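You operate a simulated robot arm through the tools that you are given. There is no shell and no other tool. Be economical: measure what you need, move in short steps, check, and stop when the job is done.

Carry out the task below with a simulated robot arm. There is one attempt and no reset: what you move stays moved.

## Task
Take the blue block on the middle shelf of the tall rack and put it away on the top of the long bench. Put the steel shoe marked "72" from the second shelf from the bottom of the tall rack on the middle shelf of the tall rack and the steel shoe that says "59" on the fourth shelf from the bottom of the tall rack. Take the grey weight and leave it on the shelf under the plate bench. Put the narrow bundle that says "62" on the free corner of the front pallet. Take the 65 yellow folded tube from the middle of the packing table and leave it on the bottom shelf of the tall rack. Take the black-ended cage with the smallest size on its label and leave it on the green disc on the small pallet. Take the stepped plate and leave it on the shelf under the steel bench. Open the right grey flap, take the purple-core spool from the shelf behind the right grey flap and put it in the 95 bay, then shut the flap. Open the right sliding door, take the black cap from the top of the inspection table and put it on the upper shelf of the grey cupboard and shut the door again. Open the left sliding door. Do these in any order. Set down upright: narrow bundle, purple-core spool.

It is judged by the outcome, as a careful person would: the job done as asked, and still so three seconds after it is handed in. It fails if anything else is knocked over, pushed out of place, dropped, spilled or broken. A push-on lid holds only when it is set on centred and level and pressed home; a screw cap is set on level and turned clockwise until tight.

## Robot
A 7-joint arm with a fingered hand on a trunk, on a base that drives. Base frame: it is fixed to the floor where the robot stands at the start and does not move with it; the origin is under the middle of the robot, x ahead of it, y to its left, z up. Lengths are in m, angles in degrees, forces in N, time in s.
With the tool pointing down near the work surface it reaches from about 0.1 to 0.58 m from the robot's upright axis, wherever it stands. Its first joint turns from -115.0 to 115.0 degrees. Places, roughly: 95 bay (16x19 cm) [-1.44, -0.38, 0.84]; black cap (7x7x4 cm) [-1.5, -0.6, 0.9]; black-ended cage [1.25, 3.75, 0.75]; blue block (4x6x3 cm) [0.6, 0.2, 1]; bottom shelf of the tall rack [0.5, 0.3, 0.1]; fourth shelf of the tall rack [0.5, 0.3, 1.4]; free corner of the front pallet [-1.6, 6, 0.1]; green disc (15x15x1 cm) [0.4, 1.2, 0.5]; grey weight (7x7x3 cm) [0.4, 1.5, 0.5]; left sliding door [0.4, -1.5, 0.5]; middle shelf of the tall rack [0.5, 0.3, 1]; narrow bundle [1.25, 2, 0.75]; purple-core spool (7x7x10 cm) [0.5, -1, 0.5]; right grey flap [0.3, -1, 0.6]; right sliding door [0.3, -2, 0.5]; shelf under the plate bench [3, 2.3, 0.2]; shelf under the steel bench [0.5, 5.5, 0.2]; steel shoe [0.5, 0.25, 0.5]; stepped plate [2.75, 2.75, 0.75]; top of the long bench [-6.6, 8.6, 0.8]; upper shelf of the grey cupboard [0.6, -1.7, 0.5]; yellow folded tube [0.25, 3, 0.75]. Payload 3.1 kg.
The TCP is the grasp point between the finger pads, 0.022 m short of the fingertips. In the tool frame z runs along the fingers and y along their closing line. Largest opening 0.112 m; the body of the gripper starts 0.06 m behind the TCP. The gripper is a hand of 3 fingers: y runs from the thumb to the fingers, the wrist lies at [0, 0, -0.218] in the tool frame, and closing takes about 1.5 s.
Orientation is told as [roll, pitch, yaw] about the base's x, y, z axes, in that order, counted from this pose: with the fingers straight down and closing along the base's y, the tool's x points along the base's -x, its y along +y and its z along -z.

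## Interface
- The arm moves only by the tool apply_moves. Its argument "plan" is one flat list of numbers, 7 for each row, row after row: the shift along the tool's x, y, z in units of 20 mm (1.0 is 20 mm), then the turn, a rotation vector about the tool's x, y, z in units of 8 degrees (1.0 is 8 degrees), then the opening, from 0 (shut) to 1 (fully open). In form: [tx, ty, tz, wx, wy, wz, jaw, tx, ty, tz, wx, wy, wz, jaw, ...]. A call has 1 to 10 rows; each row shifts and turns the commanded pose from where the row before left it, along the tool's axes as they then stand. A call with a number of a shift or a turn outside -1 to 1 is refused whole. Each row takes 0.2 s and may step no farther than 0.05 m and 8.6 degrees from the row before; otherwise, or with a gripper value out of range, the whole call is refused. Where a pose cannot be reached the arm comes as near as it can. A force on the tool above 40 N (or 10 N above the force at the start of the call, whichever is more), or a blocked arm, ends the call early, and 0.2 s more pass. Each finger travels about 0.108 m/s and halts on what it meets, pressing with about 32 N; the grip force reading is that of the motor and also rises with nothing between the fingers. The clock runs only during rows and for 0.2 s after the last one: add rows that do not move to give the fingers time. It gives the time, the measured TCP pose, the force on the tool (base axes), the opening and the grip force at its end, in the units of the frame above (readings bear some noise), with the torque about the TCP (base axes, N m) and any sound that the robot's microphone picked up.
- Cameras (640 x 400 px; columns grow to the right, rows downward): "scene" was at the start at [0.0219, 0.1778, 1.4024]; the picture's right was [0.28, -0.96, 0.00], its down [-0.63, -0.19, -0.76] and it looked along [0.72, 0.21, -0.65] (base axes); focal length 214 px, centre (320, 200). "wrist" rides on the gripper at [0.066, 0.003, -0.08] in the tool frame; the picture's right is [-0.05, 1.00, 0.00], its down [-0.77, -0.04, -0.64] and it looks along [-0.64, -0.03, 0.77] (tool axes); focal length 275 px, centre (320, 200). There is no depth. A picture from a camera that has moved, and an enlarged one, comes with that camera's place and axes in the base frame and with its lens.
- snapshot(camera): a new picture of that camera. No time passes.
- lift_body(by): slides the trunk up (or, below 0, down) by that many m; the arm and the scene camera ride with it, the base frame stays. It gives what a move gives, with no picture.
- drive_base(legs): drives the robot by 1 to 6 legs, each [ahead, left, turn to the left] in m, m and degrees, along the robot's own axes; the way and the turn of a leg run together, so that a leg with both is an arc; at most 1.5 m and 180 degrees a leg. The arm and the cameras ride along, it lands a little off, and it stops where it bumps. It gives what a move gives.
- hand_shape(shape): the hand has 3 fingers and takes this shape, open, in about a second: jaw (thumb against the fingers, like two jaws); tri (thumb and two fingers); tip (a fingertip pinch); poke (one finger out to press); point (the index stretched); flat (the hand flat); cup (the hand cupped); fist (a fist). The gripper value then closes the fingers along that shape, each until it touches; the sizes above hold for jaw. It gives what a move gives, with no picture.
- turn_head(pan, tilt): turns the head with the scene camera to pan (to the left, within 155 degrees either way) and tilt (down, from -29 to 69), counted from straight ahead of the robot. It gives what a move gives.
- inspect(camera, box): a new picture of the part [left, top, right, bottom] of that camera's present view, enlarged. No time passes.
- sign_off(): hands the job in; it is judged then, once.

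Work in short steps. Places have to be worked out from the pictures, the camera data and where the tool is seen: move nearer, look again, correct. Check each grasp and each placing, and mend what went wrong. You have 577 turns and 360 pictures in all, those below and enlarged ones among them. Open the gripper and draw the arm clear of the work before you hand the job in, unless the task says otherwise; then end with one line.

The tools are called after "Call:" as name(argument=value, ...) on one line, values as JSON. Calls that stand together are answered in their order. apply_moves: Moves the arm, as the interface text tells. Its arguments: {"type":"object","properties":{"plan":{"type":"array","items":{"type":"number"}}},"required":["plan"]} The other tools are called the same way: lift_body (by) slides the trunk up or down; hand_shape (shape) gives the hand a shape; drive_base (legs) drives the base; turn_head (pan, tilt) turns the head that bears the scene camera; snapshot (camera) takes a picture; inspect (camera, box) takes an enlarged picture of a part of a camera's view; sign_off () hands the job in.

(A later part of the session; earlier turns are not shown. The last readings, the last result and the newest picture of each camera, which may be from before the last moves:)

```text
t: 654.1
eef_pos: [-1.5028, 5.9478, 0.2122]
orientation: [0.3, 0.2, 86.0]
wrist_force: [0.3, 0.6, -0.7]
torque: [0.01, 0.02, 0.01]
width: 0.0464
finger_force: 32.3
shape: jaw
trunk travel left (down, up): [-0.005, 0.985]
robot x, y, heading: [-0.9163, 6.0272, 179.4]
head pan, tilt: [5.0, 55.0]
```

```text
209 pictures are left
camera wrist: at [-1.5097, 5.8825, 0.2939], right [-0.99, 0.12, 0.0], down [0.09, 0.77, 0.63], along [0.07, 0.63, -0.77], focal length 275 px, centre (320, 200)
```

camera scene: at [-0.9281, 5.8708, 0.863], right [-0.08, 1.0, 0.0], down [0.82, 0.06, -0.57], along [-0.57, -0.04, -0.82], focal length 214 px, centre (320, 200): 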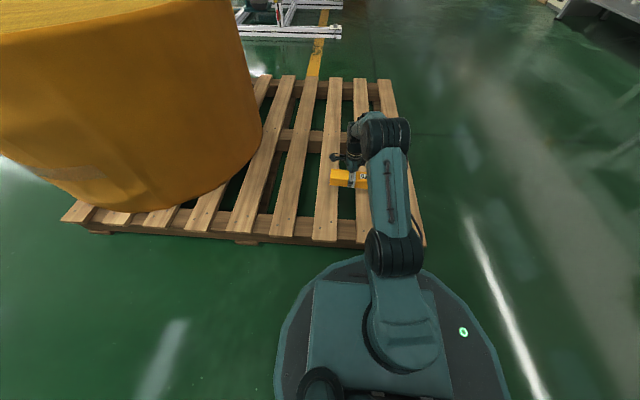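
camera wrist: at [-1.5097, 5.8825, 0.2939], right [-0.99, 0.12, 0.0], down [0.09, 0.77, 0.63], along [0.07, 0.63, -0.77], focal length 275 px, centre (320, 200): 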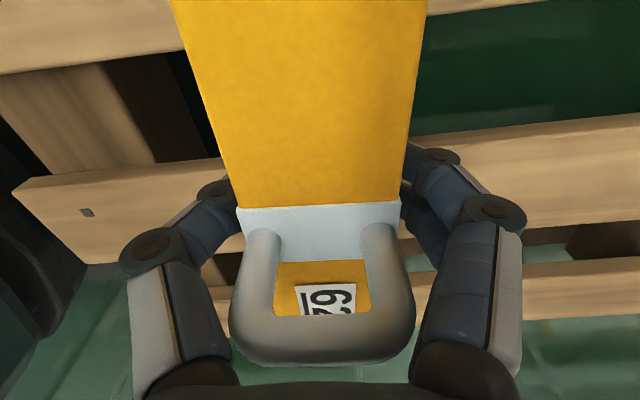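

Slat edges confirmed at 5.904 and 5.976, so the bundle (±9 cm around 5.948) bridges them. Lowering to contact.

Call:
apply_moves(plan=[0, 0, 0.8, 0, 0, 0, 0.1, 0, 0, 0.6, 0, 0, 0, 0.1])

Call:
apply_moves(plan=[0, 0, 0.35, 0, 0, 0, 0.1, 0, 0, 0.35, 0, 0, 0, 0.1])

Call:
apply_moves(plan=[0, 0, 0.3, 0, 0, 0, 0.1, 0, 0, 0.3, 0, 0, 0, 0.1])

```text
t: 654.7
eef_pos: [-1.503, 5.948, 0.1842]
orientation: [0.1, 0.1, 86.0]
wrist_force: [-0.2, 0.2, -0.8]
torque: [-0.04, -0.02, -0.04]
width: 0.0463
finger_force: 31.7
shape: jaw
trunk travel left (down, up): [-0.005, 0.985]
robot x, y, heading: [-0.9122, 6.0297, 179.6]
head pan, tilt: [5.0, 55.0]
```

```text
t: 655.3
eef_pos: [-1.502, 5.9488, 0.1696]
orientation: [0.3, 0.1, 86.0]
wrist_force: [-0.2, 0.0, -1.0]
torque: [-0.03, -0.01, -0.03]
width: 0.0461
finger_force: 31.8
shape: jaw
trunk travel left (down, up): [-0.005, 0.985]
robot x, y, heading: [-0.9124, 6.0307, 179.2]
head pan, tilt: [5.0, 55.0]
```

```text
t: 655.9
eef_pos: [-1.5043, 5.9474, 0.1604]
orientation: [0.5, 0.1, 86.1]
wrist_force: [3.6, 1.9, 20.3]
torque: [0.01, -0.2, 0.0]
width: 0.0463
finger_force: 32.0
shape: jaw
trunk travel left (down, up): [-0.005, 0.985]
robot x, y, heading: [-0.9132, 6.0302, 179.5]
head pan, tilt: [5.0, 55.0]
```

Contact at 20 N. Release, raise slowly and check.

Call:
apply_moves(plan=[0, 0, 0, 0, 0, 0, 0.3, 0, 0, 0, 0, 0, 0, 0.45, 0, 0, 0, 0, 0, 0, 0.6, 0, 0, 0, 0, 0, 0, 0.75, 0, 0, 0, 0, 0, 0, 0.8, 0, 0, -0.5, 0, 0, 0, 0.8])

Call:
snapshot(camera="wrist")

Call:
apply_moves(plan=[0, 0, -1, 0, 0, 0, 0.8, 0, 0, -1, 0, 0, 0, 0.8, 0, 0, -1, 0, 0, 0, 0.8, 0, 0, -1, 0, 0, 0, 0.8, 0, 0, -1, 0, 0, 0, 0.8, 0, 0, -1, 0, 0, 0, 0.8])

Call:
snapshot(camera="wrist")

```text
t: 657.3
eef_pos: [-1.5021, 5.946, 0.167]
orientation: [0.2, 0.2, 85.9]
wrist_force: [-0.9, -0.6, 0.2]
torque: [-0.03, 0.0, -0.02]
width: 0.0895
finger_force: 0.1
shape: jaw
trunk travel left (down, up): [-0.005, 0.985]
robot x, y, heading: [-0.9187, 6.0271, 179.5]
head pan, tilt: [5.0, 55.0]
```

```text
208 pictures are left
camera wrist: at [-1.5096, 5.8821, 0.2491], right [-0.99, 0.12, 0.0], down [0.09, 0.77, 0.63], along [0.07, 0.63, -0.77], focal length 275 px, centre (320, 200)
```

wrist: 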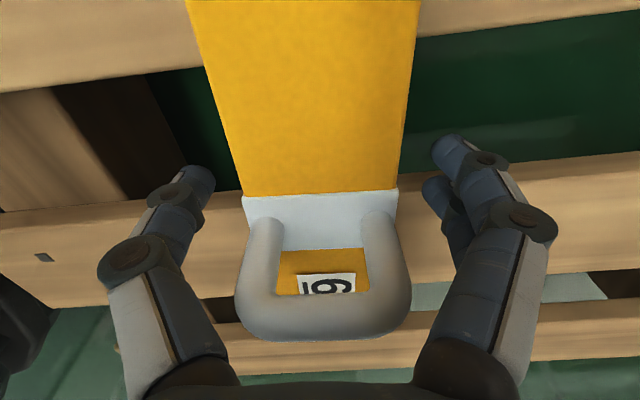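

```text
t: 658.7
eef_pos: [-1.5017, 5.946, 0.2895]
orientation: [0.2, 0.2, 86.0]
wrist_force: [-0.7, -0.3, 0.1]
torque: [0.01, 0.03, 0.01]
width: 0.0895
finger_force: 0.0
shape: jaw
trunk travel left (down, up): [-0.005, 0.985]
robot x, y, heading: [-0.913, 6.0263, 179.6]
head pan, tilt: [5.0, 55.0]
```

```text
207 pictures are left
camera wrist: at [-1.5087, 5.8815, 0.3704], right [-0.99, 0.12, 0.0], down [0.09, 0.77, 0.63], along [0.07, 0.63, -0.77], focal length 275 px, centre (320, 200)
```

wrist: 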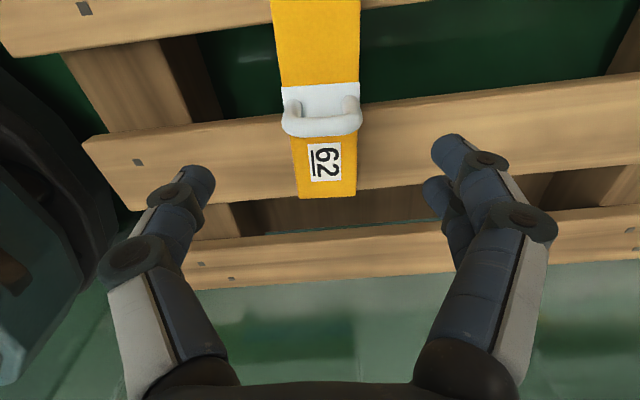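

The bundle stands well. I raise the trunk, retract, and drive to the packing table for the yellow tube "65".

Call:
lift_body(by=0.4)

Call:
lift_body(by=0.4)

Call:
apply_moves(plan=[0, -1, 0, 0, 0, 0, 0.8, 0, -1, 0, 0, 0, 0, 0.8, 0, -1, 0, 0, 0, 0, 0.8, 0, -1, 0, 0, 0, 0, 0.8, 0, -1, 0, 0, 0, 0, 0.8, 0, -1, 0, 0, 0, 0, 0.8, 0, -1, 0, 0, 0, 0, 0.8, 0, -1, 0, 0, 0, 0, 0.8])

Call:
drive_base(legs=[[-0.27, 0, 0], [0, 0, -179.6], [0, -1.5, 0], [0, -1.4, 0]])

Call:
turn_head(pan=0, tilt=40)

Call:
snapshot(camera="scene")

```text
t: 662.6
eef_pos: [-1.5023, 5.9474, 0.6885]
orientation: [0.2, 0.1, 86.0]
wrist_force: [-0.1, -0.6, -0.1]
torque: [0.01, 0.03, 0.03]
width: 0.0893
finger_force: 0.1
shape: jaw
trunk travel left (down, up): [-0.405, 0.585]
robot x, y, heading: [-0.9141, 6.0287, 179.5]
head pan, tilt: [5.0, 55.0]
```

```text
t: 666.4
eef_pos: [-1.5018, 5.946, 1.0882]
orientation: [0.2, 0.1, 86.0]
wrist_force: [-0.4, -0.2, 0.0]
torque: [0.0, -0.03, 0.02]
width: 0.0895
finger_force: 0.0
shape: jaw
trunk travel left (down, up): [-0.805, 0.185]
robot x, y, heading: [-0.915, 6.0298, 179.5]
head pan, tilt: [5.0, 55.0]
```

```text
t: 668.2
eef_pos: [-1.3407, 5.9365, 1.0874]
orientation: [0.3, 0.0, 86.0]
wrist_force: [0.0, -0.2, -0.3]
torque: [-0.01, 0.01, -0.03]
width: 0.0892
finger_force: 0.0
shape: jaw
trunk travel left (down, up): [-0.805, 0.185]
robot x, y, heading: [-0.9146, 6.0318, 179.6]
head pan, tilt: [5.0, 55.0]
```

```text
t: 691.2
eef_pos: [-0.455, 3.2259, 1.0882]
orientation: [0.3, 0.1, -97.6]
wrist_force: [0.3, 0.6, -0.5]
torque: [-0.05, 0.02, 0.03]
width: 0.0893
finger_force: 0.0
shape: jaw
trunk travel left (down, up): [-0.805, 0.185]
robot x, y, heading: [-0.8915, 3.1595, -4.1]
head pan, tilt: [5.0, 55.0]
```

```text
t: 691.9
eef_pos: [-0.4566, 3.2269, 1.0879]
orientation: [0.2, 0.1, -97.6]
wrist_force: [-0.1, -0.5, 0.2]
torque: [0.0, -0.02, -0.06]
width: 0.0893
finger_force: 0.0
shape: jaw
trunk travel left (down, up): [-0.805, 0.185]
robot x, y, heading: [-0.8897, 3.1588, -4.2]
head pan, tilt: [0.0, 40.0]
```

```text
206 pictures are left
camera scene: at [-0.8511, 3.3121, 1.6836], right [-0.07, -1.0, 0.0], down [-0.64, 0.05, -0.77], along [0.76, -0.05, -0.64], focal length 214 px, centre (320, 200)
```

scene: 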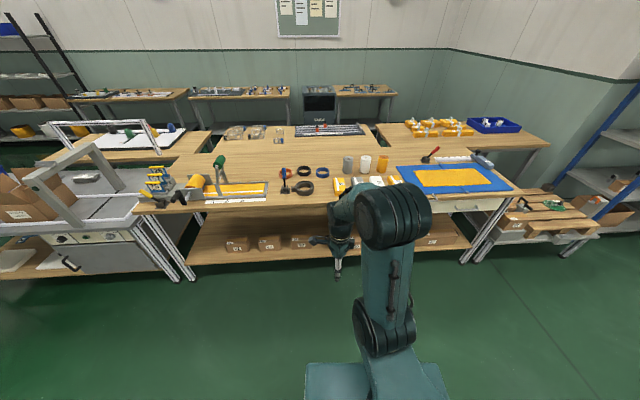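

I straighten up and shift to see the folded tubes in the middle of the table.

Call:
drive_base(legs=[[0, 0, 4.2], [0.15, -0.35, 0]])

Call:
turn_head(pan=12, tilt=40)

Call:
snapshot(camera="scene")

Call:
inspect(camera="scene", box=[200, 120, 440, 260])

```text
t: 694.8
eef_pos: [-0.3103, 2.9106, 1.088]
orientation: [0.2, 0.1, -93.3]
wrist_force: [0.4, 0.2, -0.2]
torque: [0.0, -0.04, -0.01]
width: 0.0894
finger_force: 0.1
shape: jaw
trunk travel left (down, up): [-0.805, 0.185]
robot x, y, heading: [-0.7326, 2.8076, 0.1]
head pan, tilt: [0.0, 40.0]
```

```text
t: 695.5
eef_pos: [-0.3113, 2.9117, 1.088]
orientation: [0.2, 0.2, -93.2]
wrist_force: [0.5, 0.1, -0.4]
torque: [0.01, 0.02, 0.01]
width: 0.0893
finger_force: 0.0
shape: jaw
trunk travel left (down, up): [-0.805, 0.185]
robot x, y, heading: [-0.7387, 2.8077, 0.4]
head pan, tilt: [12.0, 40.0]
```

```text
205 pictures are left
camera scene: at [-0.7138, 2.9824, 1.6836], right [0.21, -0.98, 0.0], down [-0.63, -0.14, -0.77], along [0.75, 0.16, -0.64], focal length 214 px, centre (320, 200)
```

scene: 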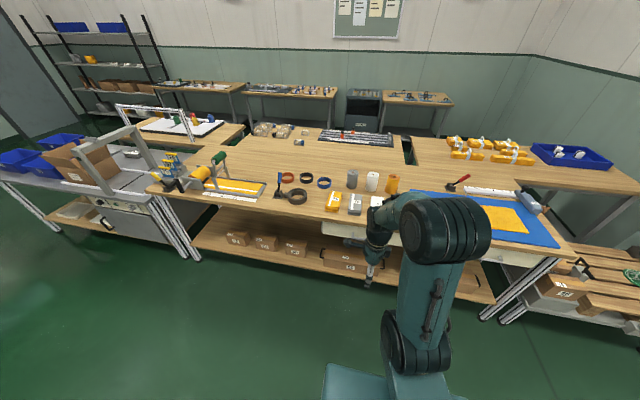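

```text
2.67 times, centred on (320, 190) of scene
camera zoom: at [-0.7138, 2.9824, 1.6836], right [0.21, -0.98, 0.0], down [-0.63, -0.14, -0.77], along [0.75, 0.16, -0.64], focal length 572 px, centre (320, 227)
```

zoom: 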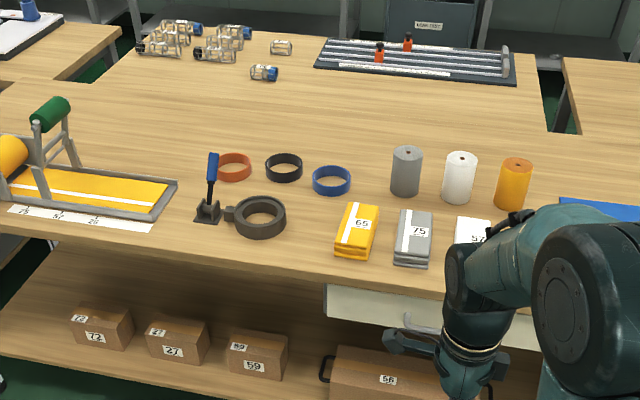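

Tube "65" is the leftmost folded pack at about (0.305, 3.11), with its long side along x. I turn the hand so it closes along y and tilt it 45° forward (needed later for the low rack shelf).

Call:
apply_moves(plan=[0, 0, 0, 0, 0, 1, 0.8, 0, 0, 0, 0, 0, 1, 0.8, 0, 0, 0, 0, 0, 1, 0.8, 0, 0, 0, 0, 0, 1, 0.8, 0, 0, 0, 0, 0, 1, 0.8, 0, 0, 0, 0, 0, 1, 0.8, 0, 0, 0, 0, 0, 1, 0.8, 0, 0, 0, 0, 0, 1, 0.8, 0, 0, 0, 0, 0, 1, 0.8, 0, 0, 0, 0, 0, 1, 0.8])

Call:
apply_moves(plan=[0, 0, 0, 0, 0, 0.85, 0.8, 0, 0, 0, 0, 1, 0, 0.8, 0, 0, 0, 0, 1, 0, 0.8, 0, 0, 0, 0, 1, 0, 0.8, 0, 0, 0, 0, 1, 0, 0.8, 0, 0, 0, 0, 1, 0, 0.8, 0, 0, 0, 0, 0.6, 0, 0.8])

Call:
drive_base(legs=[[0.38, 0.2, 0]])

Call:
snapshot(camera="wrist")

```text
t: 697.8
eef_pos: [-0.313, 2.9113, 1.0875]
orientation: [0.0, 0.3, -173.4]
wrist_force: [1.0, 0.0, -0.5]
torque: [0.02, 0.0, 0.0]
width: 0.0893
finger_force: 0.1
shape: jaw
trunk travel left (down, up): [-0.805, 0.185]
robot x, y, heading: [-0.7395, 2.813, -0.0]
head pan, tilt: [12.0, 40.0]
```

```text
t: 699.4
eef_pos: [-0.3074, 2.9295, 1.0916]
orientation: [-1.7, 36.3, 179.7]
wrist_force: [-0.6, 0.4, 0.3]
torque: [0.01, 0.02, 0.01]
width: 0.0895
finger_force: 0.0
shape: jaw
out of reach, approached as far as the arm can: row 5, 6
trunk travel left (down, up): [-0.805, 0.185]
robot x, y, heading: [-0.7367, 2.81, 0.4]
head pan, tilt: [12.0, 40.0]
```

```text
t: 702.0
eef_pos: [0.0777, 3.1347, 1.0907]
orientation: [-1.6, 36.1, 179.8]
wrist_force: [0.4, 0.5, 0.9]
torque: [-0.02, -0.01, -0.01]
width: 0.0893
finger_force: 0.0
shape: jaw
trunk travel left (down, up): [-0.805, 0.185]
robot x, y, heading: [-0.3546, 3.0135, 0.5]
head pan, tilt: [12.0, 40.0]
```

```text
203 pictures are left
camera wrist: at [0.0847, 3.1297, 1.195], right [-0.02, -1.0, -0.05], down [-1.0, 0.02, 0.06], along [-0.06, 0.05, -1.0], focal length 275 px, centre (320, 200)
```

wrist: 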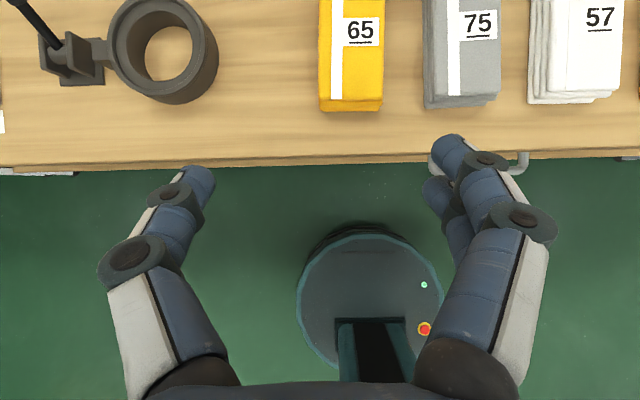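

Pack 65 is centred at y≈3.107, 8 cm wide. I move over it (tilt to ~45°) and lower.

Call:
apply_moves(plan=[1, 0.2, 0.72, 0, 0.16, 0, 0.95, 1, 0.2, 0.74, 0, 0.16, 0, 0.95, 1, 0.2, 0.78, 0, 0.16, 0, 0.95, 1, 0.2, 0.82, 0, 0.16, 0, 0.95, 1, 0.2, 0.86, 0, 0.16, 0, 0.95, 1, 0.2, 0.9, 0, 0.16, 0, 0.95, 0.9, 0.2, 0.9, 0, 0.16, 0, 0.95])

Call:
lift_body(by=-0.15)

Call:
snapshot(camera="wrist")

Call:
snapshot(camera="scene")

```text
t: 703.6
eef_pos: [0.2598, 3.1081, 1.0895]
orientation: [-1.9, 45.0, 179.5]
wrist_force: [-0.2, -0.5, -0.3]
torque: [-0.01, 0.03, 0.0]
width: 0.1064
finger_force: 0.0
shape: jaw
trunk travel left (down, up): [-0.805, 0.185]
robot x, y, heading: [-0.3508, 3.0125, 0.8]
head pan, tilt: [12.0, 40.0]
```

```text
t: 705.4
eef_pos: [0.2579, 3.1074, 0.9406]
orientation: [-1.9, 45.0, 179.4]
wrist_force: [-0.3, 0.1, -0.5]
torque: [-0.02, 0.0, 0.0]
width: 0.1065
finger_force: 0.1
shape: jaw
trunk travel left (down, up): [-0.655, 0.335]
robot x, y, heading: [-0.3567, 3.0144, 0.8]
head pan, tilt: [12.0, 40.0]
```

```text
202 pictures are left
camera wrist: at [0.248, 3.1024, 1.0452], right [-0.02, -1.0, -0.06], down [-1.0, 0.02, -0.1], along [0.1, 0.05, -0.99], focal length 275 px, centre (320, 200)
```

wrist: 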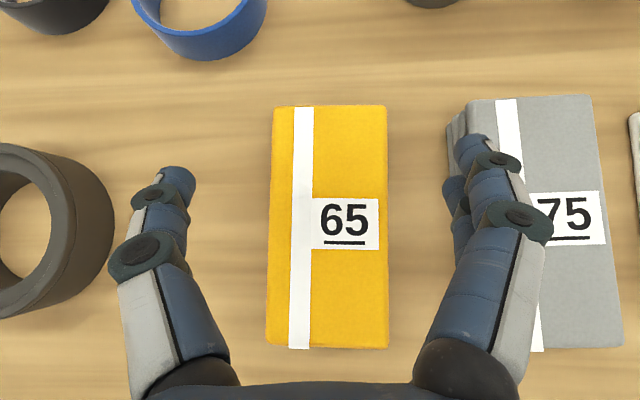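

```text
201 pictures are left
camera scene: at [-0.33, 3.1853, 1.5337], right [0.21, -0.98, 0.0], down [-0.63, -0.14, -0.77], along [0.75, 0.16, -0.64], focal length 214 px, centre (320, 200)
```

scene: 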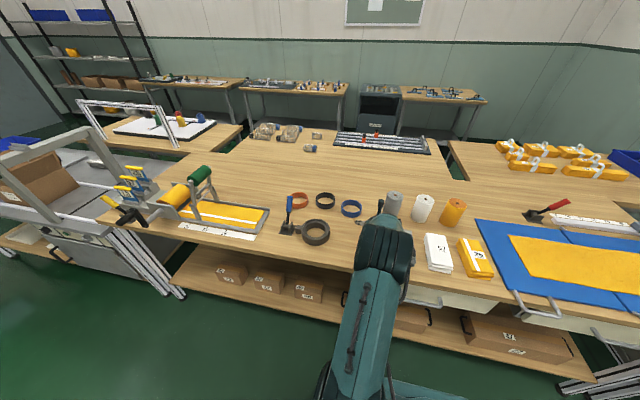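

Aligned, with finger room between packs. I lower 8 cm and look.

Call:
apply_moves(plan=[-0.7, 0, 0.7, 0, 0, 0, 0.95, -0.7, 0, 0.7, 0, 0, 0, 0.95, -0.7, 0, 0.7, 0, 0, 0, 0.95, -0.7, 0, 0.7, 0, 0, 0, 0.95])

Call:
snapshot(camera="wrist")

```text
t: 706.4
eef_pos: [0.2586, 3.1097, 0.8652]
orientation: [-1.7, 45.4, 179.6]
wrist_force: [2.6, 0.6, 9.9]
torque: [-0.54, 0.05, 0.13]
width: 0.106
finger_force: 0.1
shape: jaw
trunk travel left (down, up): [-0.655, 0.335]
robot x, y, heading: [-0.3536, 3.0121, 0.2]
head pan, tilt: [12.0, 40.0]
```

```text
200 pictures are left
camera wrist: at [0.2478, 3.1047, 0.9691], right [-0.02, -1.0, -0.05], down [-0.99, 0.02, -0.1], along [0.1, 0.05, -0.99], focal length 275 px, centre (320, 200)
```

wrist: 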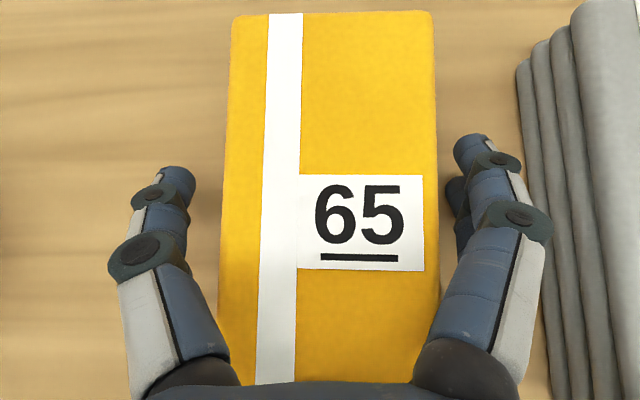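

A right finger touches the pack's edge. I back up 1 cm, shift 6 mm toward -y with full opening, and retry.

Call:
apply_moves(plan=[0.35, 0, -0.35, 0, 0, 0, 1, 0.2, 0.35, -0.2, 0, 0, 0, 1, 0, 0, 0, 0, 0, 0, 1])

Call:
apply_moves(plan=[-0.5, 0, 0.5, 0, 0, 0, 1, -0.5, 0, 0.5, 0, 0, 0, 1])

Call:
snapshot(camera="wrist")

```text
t: 707.1
eef_pos: [0.2595, 3.1023, 0.8782]
orientation: [-1.9, 45.0, 179.5]
wrist_force: [0.3, -0.5, 0.1]
torque: [0.0, 0.01, -0.03]
width: 0.112
finger_force: 0.1
shape: jaw
trunk travel left (down, up): [-0.655, 0.335]
robot x, y, heading: [-0.3548, 3.0125, 0.5]
head pan, tilt: [12.0, 40.0]
```

```text
t: 707.8
eef_pos: [0.2626, 3.1056, 0.8618]
orientation: [-0.9, 46.6, -179.2]
wrist_force: [-2.8, 2.2, 15.1]
torque: [-0.9, 0.01, -0.05]
width: 0.1119
finger_force: 0.1
shape: jaw
trunk travel left (down, up): [-0.655, 0.335]
robot x, y, heading: [-0.3541, 3.014, 0.6]
head pan, tilt: [12.0, 40.0]
stopped in row 2: the force on the tool passed its limit at 46 N (the readings are from after the stop); the commanded pose is now the measured one
```

```text
199 pictures are left
camera wrist: at [0.2509, 3.1021, 0.9655], right [-0.01, -1.0, -0.04], down [-0.99, 0.01, -0.12], along [0.12, 0.04, -0.99], focal length 275 px, centre (320, 200)
```

wrist: 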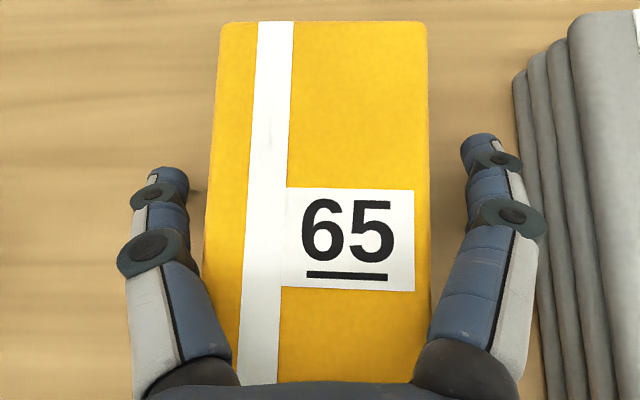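

Scale comparison shows the pack top at z≈0.87, so the fingertips have reached the table. I raise 6 mm and close here.

Call:
apply_moves(plan=[0.25, 0, -0.25, 0, -0.2, 0, 0.95, 0, 0, 0, 0, 0, 0, 0.8, 0, 0, 0, 0, 0, 0, 0.7, 0, 0, 0, 0, 0, 0, 0.6, 0, 0, 0, 0, 0, 0, 0.5, 0, 0, 0, 0, 0, 0, 0.4, 0, 0, 0, 0, 0, 0, 0.4])

Call:
snapshot(camera="wrist")

```text
t: 709.4
eef_pos: [0.2625, 3.1052, 0.8659]
orientation: [-1.1, 44.5, -179.4]
wrist_force: [-0.3, -2.1, 3.2]
torque: [-0.25, -0.03, 0.0]
width: 0.0714
finger_force: 32.1
shape: jaw
trunk travel left (down, up): [-0.655, 0.335]
robot x, y, heading: [-0.3539, 3.015, 0.4]
head pan, tilt: [12.0, 40.0]
```

```text
198 pictures are left
camera wrist: at [0.2535, 3.1002, 0.9703], right [-0.01, -1.0, -0.05], down [-1.0, 0.01, -0.09], along [0.09, 0.04, -1.0], focal length 275 px, centre (320, 200)
```

wrist: 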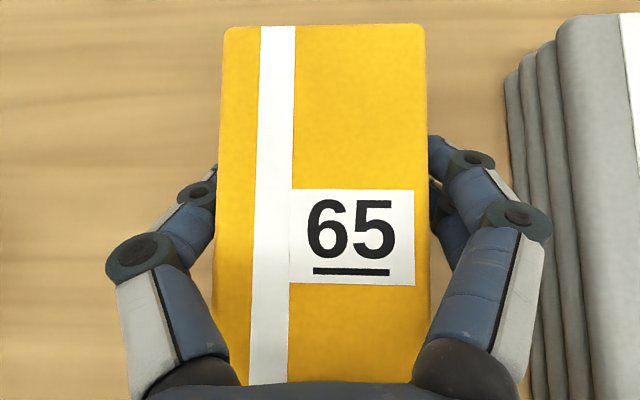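

Gripped at 0.071. Lift and check.

Call:
apply_moves(plan=[0.35, 0, -0.35, 0, 0, 0, 0.35, 0.7, 0, -0.7, 0, 0, 0, 0.35, 0.7, 0, -0.7, 0, 0, 0, 0.35, 0.7, 0, -0.7, 0, 0, 0, 0.35, 0.7, 0, -0.7, 0, 0, 0, 0.35])

Call:
lift_body(by=0.15)

Call:
snapshot(camera="wrist")

```text
t: 710.6
eef_pos: [0.2651, 3.104, 0.9544]
orientation: [-0.9, 44.5, -179.4]
wrist_force: [0.2, 0.5, -2.2]
torque: [0.0, -0.06, 0.0]
width: 0.0713
finger_force: 32.2
shape: jaw
trunk travel left (down, up): [-0.655, 0.335]
robot x, y, heading: [-0.3501, 3.0133, 0.3]
head pan, tilt: [12.0, 40.0]
```

```text
t: 712.4
eef_pos: [0.2639, 3.1043, 1.1048]
orientation: [-1.1, 44.4, -179.4]
wrist_force: [-0.2, 0.9, -3.0]
torque: [0.0, 0.03, 0.01]
width: 0.0715
finger_force: 31.8
shape: jaw
trunk travel left (down, up): [-0.805, 0.185]
robot x, y, heading: [-0.3535, 3.0115, 0.7]
head pan, tilt: [12.0, 40.0]
```

```text
197 pictures are left
camera wrist: at [0.2561, 3.0999, 1.2087], right [-0.01, -1.0, -0.05], down [-1.0, 0.01, -0.09], along [0.09, 0.04, -1.0], focal length 275 px, centre (320, 200)
```

wrist: 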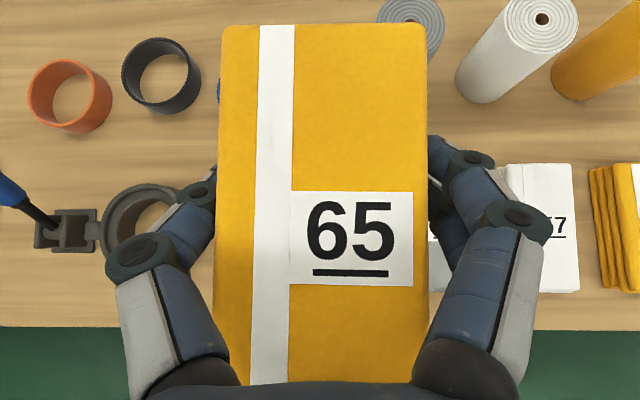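

Held level. I retract a bit and drive down to the tall rack.

Call:
apply_moves(plan=[-0.7, 0, -0.7, 0, 0, 0, 0.35, -0.7, 0, -0.7, 0, 0, 0, 0.35, -0.7, 0, -0.7, 0, 0, 0, 0.35, -0.7, 0, -0.7, 0, 0, 0, 0.35, -0.7, 0, -0.7, 0, 0, 0, 0.35])

Call:
drive_base(legs=[[-0.22, 0, -0.5], [0, -1.5, 0], [0, -1.4, 0]])

Call:
lift_body(by=-0.4)

Call:
turn_head(pan=0, tilt=35)

Call:
snapshot(camera="scene")

```text
t: 713.5
eef_pos: [0.166, 3.101, 1.1052]
orientation: [-1.1, 44.6, -179.4]
wrist_force: [-0.2, 0.2, -1.9]
torque: [0.02, -0.05, -0.03]
width: 0.0712
finger_force: 31.9
shape: jaw
trunk travel left (down, up): [-0.805, 0.185]
robot x, y, heading: [-0.355, 3.014, 0.4]
head pan, tilt: [12.0, 40.0]
```

```text
t: 728.6
eef_pos: [0.0035, 0.2655, 1.1052]
orientation: [-1.1, 44.5, -178.1]
wrist_force: [-0.4, -0.3, -1.5]
torque: [-0.01, -0.04, -0.04]
width: 0.0712
finger_force: 32.7
shape: jaw
trunk travel left (down, up): [-0.805, 0.185]
robot x, y, heading: [-0.5119, 0.1668, 1.6]
head pan, tilt: [12.0, 40.0]
```

```text
t: 732.5
eef_pos: [0.0037, 0.2674, 0.7041]
orientation: [-1.1, 44.5, -178.0]
wrist_force: [0.3, 0.6, -1.7]
torque: [0.01, -0.03, -0.02]
width: 0.0711
finger_force: 32.2
shape: jaw
trunk travel left (down, up): [-0.405, 0.585]
robot x, y, heading: [-0.5146, 0.1694, 1.8]
head pan, tilt: [12.0, 40.0]
```

```text
t: 733.2
eef_pos: [0.0029, 0.2668, 0.7051]
orientation: [-1.0, 44.5, -178.1]
wrist_force: [-0.3, -0.4, -3.3]
torque: [0.0, -0.01, 0.03]
width: 0.0711
finger_force: 31.7
shape: jaw
trunk travel left (down, up): [-0.405, 0.585]
robot x, y, heading: [-0.5145, 0.1661, 1.7]
head pan, tilt: [0.0, 35.0]
```

```text
196 pictures are left
camera scene: at [-0.489, 0.322, 1.2912], right [0.03, -1.0, 0.0], down [-0.57, -0.02, -0.82], along [0.82, 0.02, -0.57], focal length 214 px, centre (320, 200)
```

scene: 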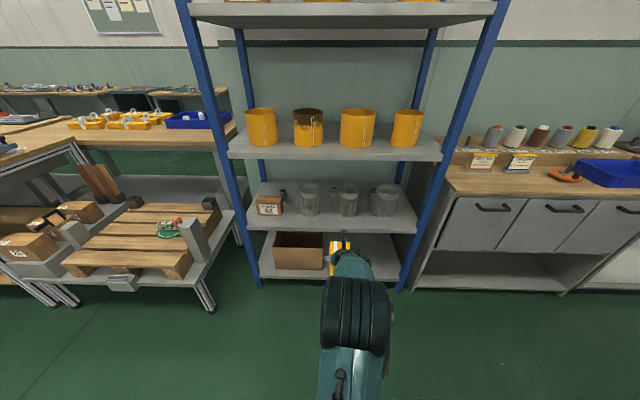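

The right part of the bottom shelf (y≈-0.12…0.28) is free, shelf z≈0.19. I align to y≈0.08 and lower in front of the rack.

Call:
drive_base(legs=[[0.1, -0.19, -1.7]])

Call:
lift_body(by=-0.39)

Call:
turn_head(pan=0, tilt=30)

Call:
snapshot(camera="scene")

Call:
snapshot(camera="wrist")

```text
t: 734.9
eef_pos: [0.1098, 0.0637, 0.7056]
orientation: [-1.1, 44.5, -180.0]
wrist_force: [-0.6, 0.4, -2.0]
torque: [0.01, -0.07, 0.02]
width: 0.0711
finger_force: 32.0
shape: jaw
trunk travel left (down, up): [-0.405, 0.585]
robot x, y, heading: [-0.4092, -0.0202, -0.2]
head pan, tilt: [0.0, 35.0]
```

```text
t: 738.6
eef_pos: [0.1092, 0.0634, 0.3165]
orientation: [-1.2, 44.5, -179.9]
wrist_force: [0.4, 0.0, -1.9]
torque: [0.0, -0.04, 0.0]
width: 0.0712
finger_force: 32.0
shape: jaw
trunk travel left (down, up): [-0.015, 0.975]
robot x, y, heading: [-0.4092, -0.0208, 0.2]
head pan, tilt: [0.0, 35.0]
```

```text
t: 739.3
eef_pos: [0.1099, 0.0638, 0.3145]
orientation: [-1.2, 44.5, -179.9]
wrist_force: [-0.5, 0.4, -2.6]
torque: [0.0, -0.04, -0.01]
width: 0.0711
finger_force: 32.0
shape: jaw
trunk travel left (down, up): [-0.015, 0.975]
robot x, y, heading: [-0.4078, -0.0176, 0.2]
head pan, tilt: [0.0, 30.0]
```

```text
195 pictures are left
camera scene: at [-0.3791, 0.1334, 0.9089], right [0.0, -1.0, 0.0], down [-0.5, 0.0, -0.87], along [0.87, 0.0, -0.5], focal length 214 px, centre (320, 200)
```

scene: 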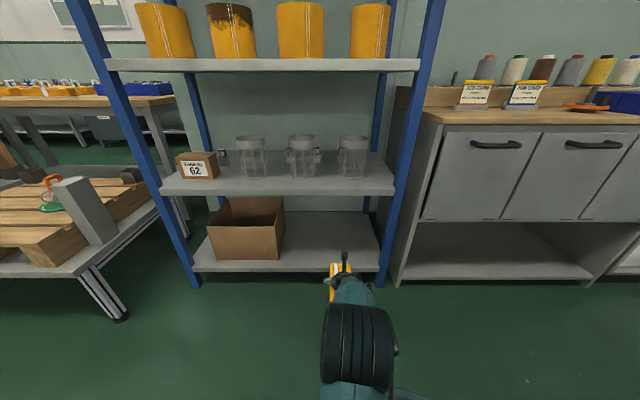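

```text
194 pictures are left
camera wrist: at [0.1003, 0.0592, 0.4196], right [-0.02, -1.0, -0.05], down [-1.0, 0.02, -0.09], along [0.09, 0.04, -1.0], focal length 275 px, centre (320, 200)
```

wrist: 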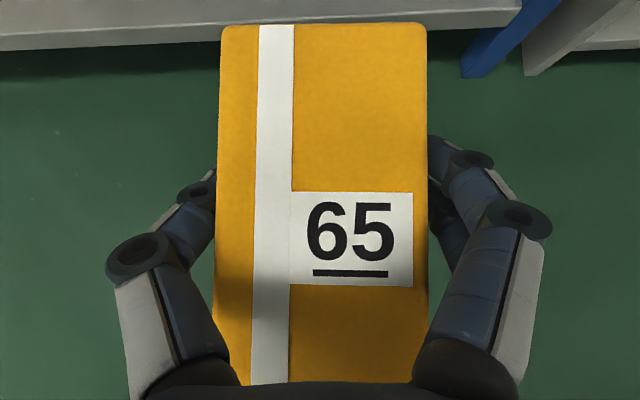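

I lower 5 cm more with the arm, then drive in 0.31 m over the shelf.

Call:
apply_moves(plan=[-0.7, -0.3, 0.7, 0, 0, 0, 0.35, -0.7, -0.3, 0.7, 0, 0, 0, 0.35, -0.3, -0.3, 0.3, 0, 0, 0, 0.35])

Call:
drive_base(legs=[[0.31, 0, 0]])

Call:
snapshot(camera="scene")

Call:
snapshot(camera="wrist")

```text
t: 740.1
eef_pos: [0.1084, 0.0813, 0.2677]
orientation: [-1.0, 44.4, -179.9]
wrist_force: [0.4, -0.2, -2.5]
torque: [-0.02, -0.04, -0.01]
width: 0.0713
finger_force: 32.1
shape: jaw
trunk travel left (down, up): [-0.015, 0.975]
robot x, y, heading: [-0.4133, -0.022, 0.0]
head pan, tilt: [0.0, 30.0]
```

```text
t: 742.1
eef_pos: [0.4191, 0.0762, 0.2672]
orientation: [-1.1, 44.6, 179.7]
wrist_force: [-0.1, -0.4, -2.0]
torque: [-0.01, -0.03, 0.01]
width: 0.0712
finger_force: 32.1
shape: jaw
trunk travel left (down, up): [-0.015, 0.975]
robot x, y, heading: [-0.1018, -0.0243, -0.5]
head pan, tilt: [0.0, 30.0]
```

```text
193 pictures are left
camera scene: at [-0.0684, 0.1317, 0.9089], right [-0.01, -1.0, 0.0], down [-0.5, 0.0, -0.87], along [0.87, -0.01, -0.5], focal length 214 px, centre (320, 200)
```

scene: 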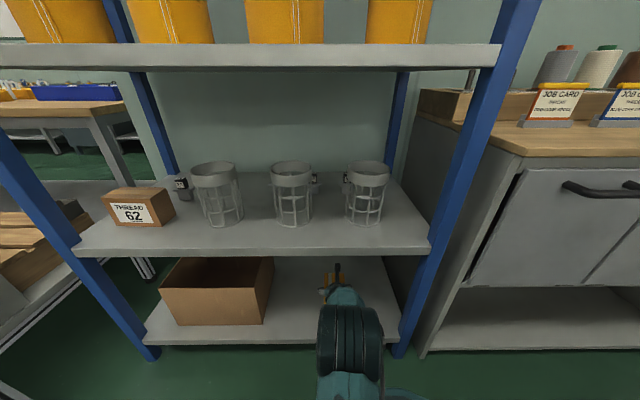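

```text
192 pictures are left
camera wrist: at [0.4096, 0.0726, 0.3711], right [-0.03, -1.0, -0.05], down [-1.0, 0.03, -0.09], along [0.09, 0.04, -1.0], focal length 275 px, centre (320, 200)
```

wrist: 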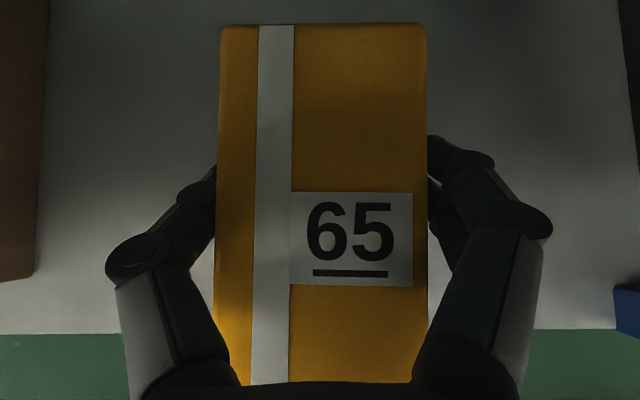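

I go in 3 cm further and lower to contact.

Call:
apply_moves(plan=[0.7, 0, 0.7, 0, 0, 0, 0.35, 0.5, 0, 0.5, 0, 0, 0, 0.35, -0.7, 0, 0.7, 0, 0, 0, 0.35, -0.35, 0, 0.35, 0, 0, 0, 0.35])

Call:
apply_moves(plan=[-0.25, 0, 0.25, 0, 0, 0, 0.35, -0.25, 0, 0.25, 0, 0, 0, 0.35])

Call:
apply_moves(plan=[-0.25, 0, 0.25, 0, 0, 0, 0.35, -0.25, 0, 0.25, 0, 0, 0, 0.35])

Call:
apply_moves(plan=[-0.25, 0, 0.25, 0, 0, 0, 0.35, -0.25, 0, 0.25, 0, 0, 0, 0.35])

```text
t: 743.1
eef_pos: [0.4499, 0.0769, 0.2378]
orientation: [-1.0, 44.6, 179.6]
wrist_force: [0.1, 0.1, -2.3]
torque: [0.0, -0.03, -0.02]
width: 0.0709
finger_force: 32.0
shape: jaw
trunk travel left (down, up): [-0.015, 0.975]
robot x, y, heading: [-0.1009, -0.0246, -0.5]
head pan, tilt: [0.0, 30.0]
```

```text
t: 743.7
eef_pos: [0.451, 0.0765, 0.2218]
orientation: [-1.1, 44.5, 179.7]
wrist_force: [-0.1, 0.3, -2.5]
torque: [-0.02, -0.04, -0.03]
width: 0.0712
finger_force: 32.1
shape: jaw
trunk travel left (down, up): [-0.015, 0.975]
robot x, y, heading: [-0.1036, -0.0212, -0.4]
head pan, tilt: [0.0, 30.0]
```

```text
t: 744.3
eef_pos: [0.453, 0.0772, 0.2092]
orientation: [-1.1, 44.6, 179.6]
wrist_force: [0.1, 0.5, -3.4]
torque: [0.0, -0.03, 0.01]
width: 0.0713
finger_force: 32.2
shape: jaw
trunk travel left (down, up): [-0.015, 0.975]
robot x, y, heading: [-0.0981, -0.0236, -0.6]
head pan, tilt: [0.0, 30.0]
```

```text
t: 744.9
eef_pos: [0.4523, 0.0784, 0.193]
orientation: [-1.1, 44.5, 179.8]
wrist_force: [0.1, 0.4, -1.8]
torque: [-0.03, -0.02, 0.0]
width: 0.0715
finger_force: 31.5
shape: jaw
trunk travel left (down, up): [-0.015, 0.975]
robot x, y, heading: [-0.1018, -0.0237, -0.6]
head pan, tilt: [0.0, 30.0]
```

Still no contact; continue down in small steps.

Call:
apply_moves(plan=[-0.25, 0, 0.25, 0, 0, 0, 0.35, -0.25, 0, 0.25, 0, 0, 0, 0.35])

Call:
apply_moves(plan=[-0.25, 0, 0.25, 0, 0, 0, 0.35, -0.25, 0, 0.25, 0, 0, 0, 0.35])

Call:
snapshot(camera="wrist")

Call:
snapshot(camera="scene")

```text
t: 745.5
eef_pos: [0.4518, 0.0762, 0.1796]
orientation: [-1.0, 44.5, 179.6]
wrist_force: [0.3, -0.6, -2.3]
torque: [-0.06, -0.06, -0.01]
width: 0.0712
finger_force: 32.3
shape: jaw
trunk travel left (down, up): [-0.015, 0.975]
robot x, y, heading: [-0.1005, -0.0221, -0.7]
head pan, tilt: [0.0, 30.0]
```

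```text
t: 746.1
eef_pos: [0.4511, 0.0773, 0.1659]
orientation: [-0.9, 44.5, 179.7]
wrist_force: [-0.8, 0.3, -1.8]
torque: [-0.03, 0.06, -0.04]
width: 0.071
finger_force: 32.2
shape: jaw
trunk travel left (down, up): [-0.015, 0.975]
robot x, y, heading: [-0.1005, -0.0187, -0.4]
head pan, tilt: [0.0, 30.0]
```

```text
191 pictures are left
camera wrist: at [0.4422, 0.0738, 0.2706], right [-0.03, -1.0, -0.05], down [-1.0, 0.03, -0.09], along [0.09, 0.04, -1.0], focal length 275 px, centre (320, 200)
```

wrist: 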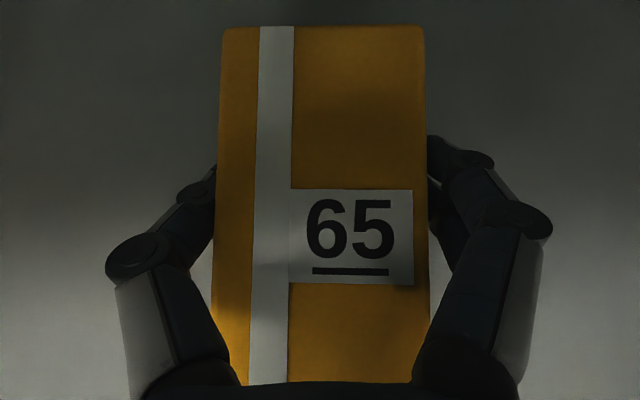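

```text
190 pictures are left
camera scene: at [-0.069, 0.1317, 0.909], right [-0.01, -1.0, 0.0], down [-0.5, 0.0, -0.87], along [0.87, -0.01, -0.5], focal length 214 px, centre (320, 200)
```

scene: 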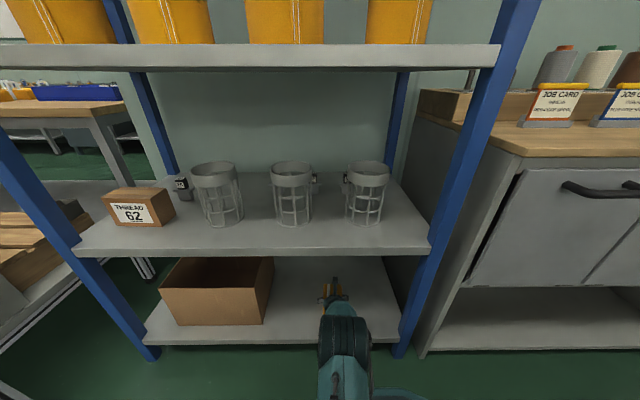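

Call:
apply_moves(plan=[-0.2, 0, 0.2, 0, 0, 0, 0.35, -0.2, 0, 0.2, 0, 0, 0, 0.35])

Call:
apply_moves(plan=[-0.2, 0, 0.2, 0, 0, 0, 0.35, -0.2, 0, 0.2, 0, 0, 0, 0.35])

Call:
apply_moves(plan=[-0.2, 0, 0.2, 0, 0, 0, 0.35, -0.2, 0, 0.2, 0, 0, 0, 0.35])

```text
t: 746.7
eef_pos: [0.455, 0.0783, 0.1659]
orientation: [-1.0, 45.6, 179.7]
wrist_force: [-1.9, -0.3, 8.3]
torque: [-0.34, 0.0, -0.08]
width: 0.0705
finger_force: 31.9
shape: jaw
trunk travel left (down, up): [-0.015, 0.975]
robot x, y, heading: [-0.1023, -0.0212, -0.3]
head pan, tilt: [0.0, 30.0]
stopped in row 2: the force on the tool passed its limit at 44 N (the readings are from after the stop); the commanded pose is now the measured one
```

```text
t: 747.2
eef_pos: [0.4587, 0.0781, 0.1658]
orientation: [-0.9, 46.4, -179.9]
wrist_force: [-3.4, -0.4, 11.9]
torque: [-0.41, 0.02, -0.04]
width: 0.0701
finger_force: 31.5
shape: jaw
trunk travel left (down, up): [-0.015, 0.975]
robot x, y, heading: [-0.103, -0.0163, -0.6]
head pan, tilt: [0.0, 30.0]
stopped in row 2: the force on the tool passed its limit at 45 N (the readings are from after the stop); the commanded pose is now the measured one
```

```text
t: 747.6
eef_pos: [0.4638, 0.0772, 0.1656]
orientation: [-0.9, 47.5, -179.7]
wrist_force: [-4.5, 0.6, 16.2]
torque: [-0.53, 0.01, -0.12]
width: 0.0705
finger_force: 31.7
shape: jaw
trunk travel left (down, up): [-0.015, 0.975]
robot x, y, heading: [-0.1039, -0.0245, -0.8]
head pan, tilt: [0.0, 30.0]
stopped in row 2: the force on the tool passed its limit at 44 N (the readings are from after the stop); the commanded pose is now the measured one
```

Contact. I open the fingers here; the pack's underside is within a few millimetres of the shelf.

Call:
apply_moves(plan=[0.1, 0, -0.1, 0, -0.3, 0, 0.45, 0, 0, 0, 0, 0, 0, 0.6, 0, 0, 0, 0, 0, 0, 0.75, 0, 0, 0, 0, 0, 0, 0.9, 0, 0, 0, 0, 0, 0, 1])

Call:
apply_moves(plan=[0.35, 0, -0.35, 0, 0, 0, 1, 0.7, 0, -0.7, 0, 0, 0, 1, 0.7, 0, -0.7, 0, 0, 0, 1, 0.7, 0, -0.7, 0, 0, 0, 1])

Call:
snapshot(camera="wrist")

```text
t: 748.8
eef_pos: [0.4622, 0.0786, 0.1642]
orientation: [-0.9, 44.4, -179.8]
wrist_force: [-1.5, 3.1, 7.4]
torque: [-0.4, -0.01, -0.06]
width: 0.1118
finger_force: 0.2
shape: jaw
trunk travel left (down, up): [-0.015, 0.975]
robot x, y, heading: [-0.1046, -0.0252, -0.4]
head pan, tilt: [0.0, 30.0]
```

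```text
t: 749.8
eef_pos: [0.4614, 0.0776, 0.2357]
orientation: [-0.8, 44.6, -179.9]
wrist_force: [-0.5, -0.3, 0.0]
torque: [0.0, -0.02, -0.01]
width: 0.1119
finger_force: 0.1
shape: jaw
trunk travel left (down, up): [-0.015, 0.975]
robot x, y, heading: [-0.105, -0.0212, -0.5]
head pan, tilt: [0.0, 30.0]
```

```text
189 pictures are left
camera wrist: at [0.4532, 0.0727, 0.3385], right [-0.02, -1.0, -0.04], down [-1.0, 0.02, -0.09], along [0.09, 0.04, -1.0], focal length 275 px, centre (320, 200)
```

wrist: 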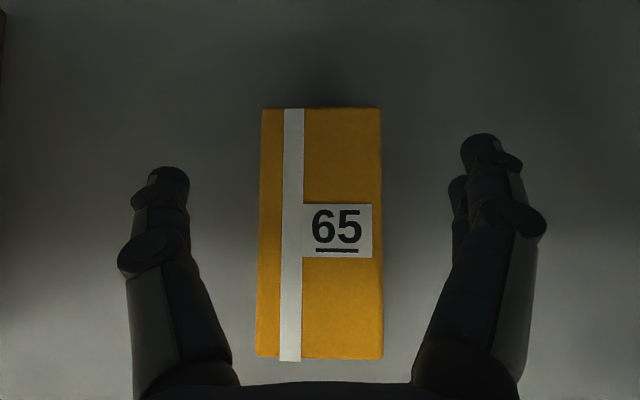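

Tube placed. I back out and raise to the second shelf's level to look for the shoes behind the cages.

Call:
drive_base(legs=[[-0.42, 0, 0.5]])

Call:
lift_body(by=0.4)

Call:
turn_head(pan=0, tilt=25)

Call:
lift_body(by=-0.15)

Call:
inspect(camera="scene", box=[160, 100, 420, 260])

```text
t: 752.4
eef_pos: [0.0404, 0.083, 0.2337]
orientation: [-0.9, 44.6, -179.2]
wrist_force: [-0.1, 0.2, 0.6]
torque: [-0.02, 0.01, -0.01]
width: 0.1118
finger_force: 0.1
shape: jaw
trunk travel left (down, up): [-0.015, 0.975]
robot x, y, heading: [-0.5235, -0.0175, 0.0]
head pan, tilt: [0.0, 30.0]
```

```text
t: 756.2
eef_pos: [0.0413, 0.0833, 0.6351]
orientation: [-0.9, 44.6, -179.3]
wrist_force: [0.8, 0.4, 0.0]
torque: [-0.01, 0.03, 0.0]
width: 0.1119
finger_force: 0.0
shape: jaw
trunk travel left (down, up): [-0.415, 0.575]
robot x, y, heading: [-0.5222, -0.0203, 0.1]
head pan, tilt: [0.0, 30.0]
```

```text
t: 756.9
eef_pos: [0.0398, 0.083, 0.6348]
orientation: [-0.8, 44.6, -179.3]
wrist_force: [0.1, -0.3, -0.4]
torque: [0.02, 0.0, 0.01]
width: 0.1121
finger_force: 0.3
shape: jaw
trunk travel left (down, up): [-0.415, 0.575]
robot x, y, heading: [-0.5241, -0.0207, 0.1]
head pan, tilt: [0.0, 25.0]
```

```text
t: 758.6
eef_pos: [0.0406, 0.0828, 0.4853]
orientation: [-0.8, 44.6, -179.3]
wrist_force: [0.2, 0.5, 0.4]
torque: [0.0, 0.0, 0.01]
width: 0.1118
finger_force: 0.0
shape: jaw
trunk travel left (down, up): [-0.265, 0.725]
robot x, y, heading: [-0.5218, -0.0182, 0.2]
head pan, tilt: [0.0, 25.0]
```

```text
2.46 times, centred on (290, 180) of scene
camera zoom: at [-0.4901, 0.1335, 1.167], right [0.0, -1.0, 0.0], down [-0.42, 0.0, -0.91], along [0.91, 0.0, -0.42], focal length 528 px, centre (394, 249)
```

zoom: 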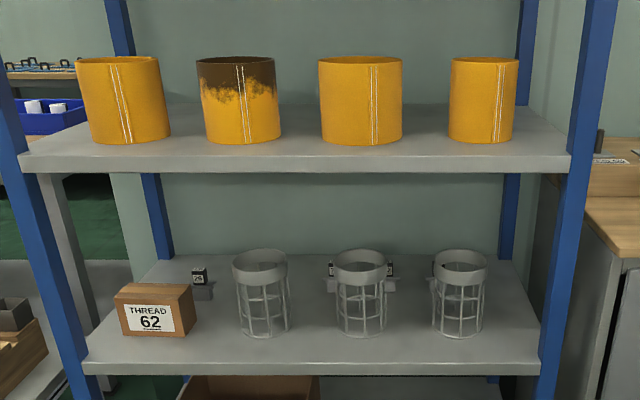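

I zoom in on the four tags.

Call:
inspect(camera="scene", box=[230, 195, 270, 225])

Call:
inspect(camera="scene", box=[285, 195, 345, 225])

```text
13.33 times, centred on (250, 210) of scene
camera zoom: at [-0.4901, 0.1335, 1.167], right [0.0, -1.0, 0.0], down [-0.42, 0.0, -0.91], along [0.91, 0.0, -0.42], focal length 2860 px, centre (1253, 67)
```

zoom: 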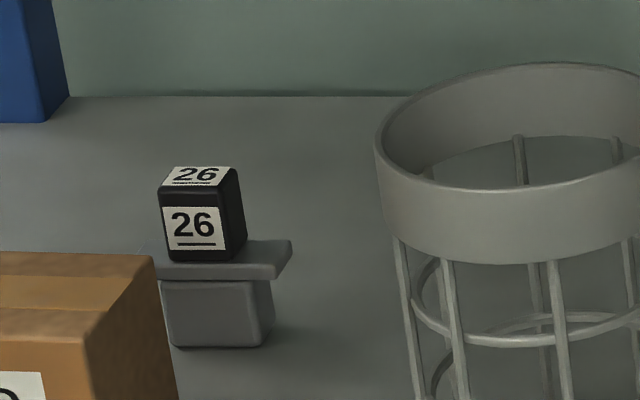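

```text
10.67 times, centred on (315, 210) of scene
camera zoom: at [-0.4901, 0.1335, 1.167], right [0.0, -1.0, 0.0], down [-0.42, 0.0, -0.91], along [0.91, 0.0, -0.42], focal length 2288 px, centre (373, 93)
```

zoom: 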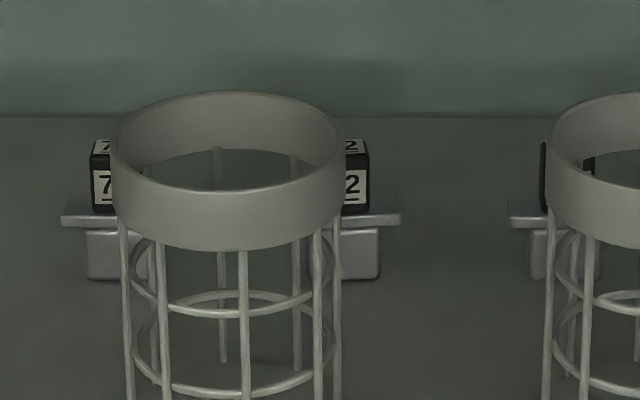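

Four shoes stand behind the cages: "26" (y≈.58), "7?" (y≈.28), "?2" (y≈.145) and one at y≈.03. I tilt the hand to ~70° (nearly horizontal), raise to z≈0.745 and slide in above the cages to look down on them.

Call:
apply_moves(plan=[0, 0, 0, 0, 1, 0, 0.5, 0, 0, 0, 0, 1, 0, 0.5, 0, 0, 0, 0, 1, 0, 0.5])

Call:
lift_body(by=0.26)

Call:
snapshot(camera="scene")

```text
t: 759.4
eef_pos: [0.0484, 0.059, 0.4832]
orientation: [-2.4, 68.1, 179.7]
wrist_force: [-0.3, -0.2, -0.5]
torque: [0.01, 0.01, -0.01]
width: 0.0564
finger_force: 0.0
shape: jaw
out of reach, approached as far as the arm can: row 2, 3
trunk travel left (down, up): [-0.265, 0.725]
robot x, y, heading: [-0.5223, -0.0195, 0.0]
head pan, tilt: [0.0, 25.0]
```

```text
t: 762.1
eef_pos: [0.0463, 0.0597, 0.7478]
orientation: [-2.2, 68.6, 179.7]
wrist_force: [-0.3, -0.4, -0.2]
torque: [-0.01, 0.01, 0.01]
width: 0.0566
finger_force: 0.1
shape: jaw
trunk travel left (down, up): [-0.525, 0.465]
robot x, y, heading: [-0.5207, -0.0187, 0.3]
head pan, tilt: [0.0, 25.0]
```

```text
185 pictures are left
camera scene: at [-0.49, 0.1336, 1.4269], right [0.0, -1.0, 0.0], down [-0.42, 0.0, -0.91], along [0.91, 0.0, -0.42], focal length 214 px, centre (320, 200)
```

scene: 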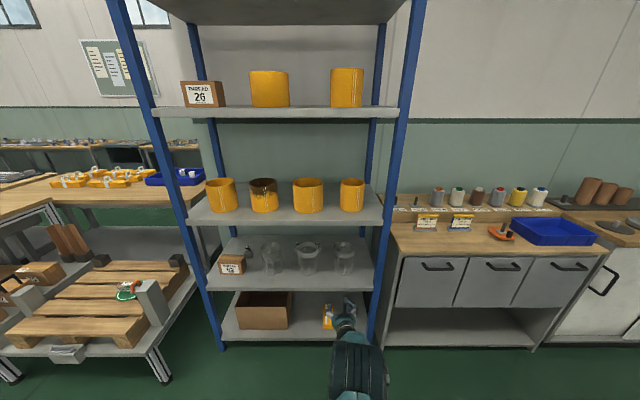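

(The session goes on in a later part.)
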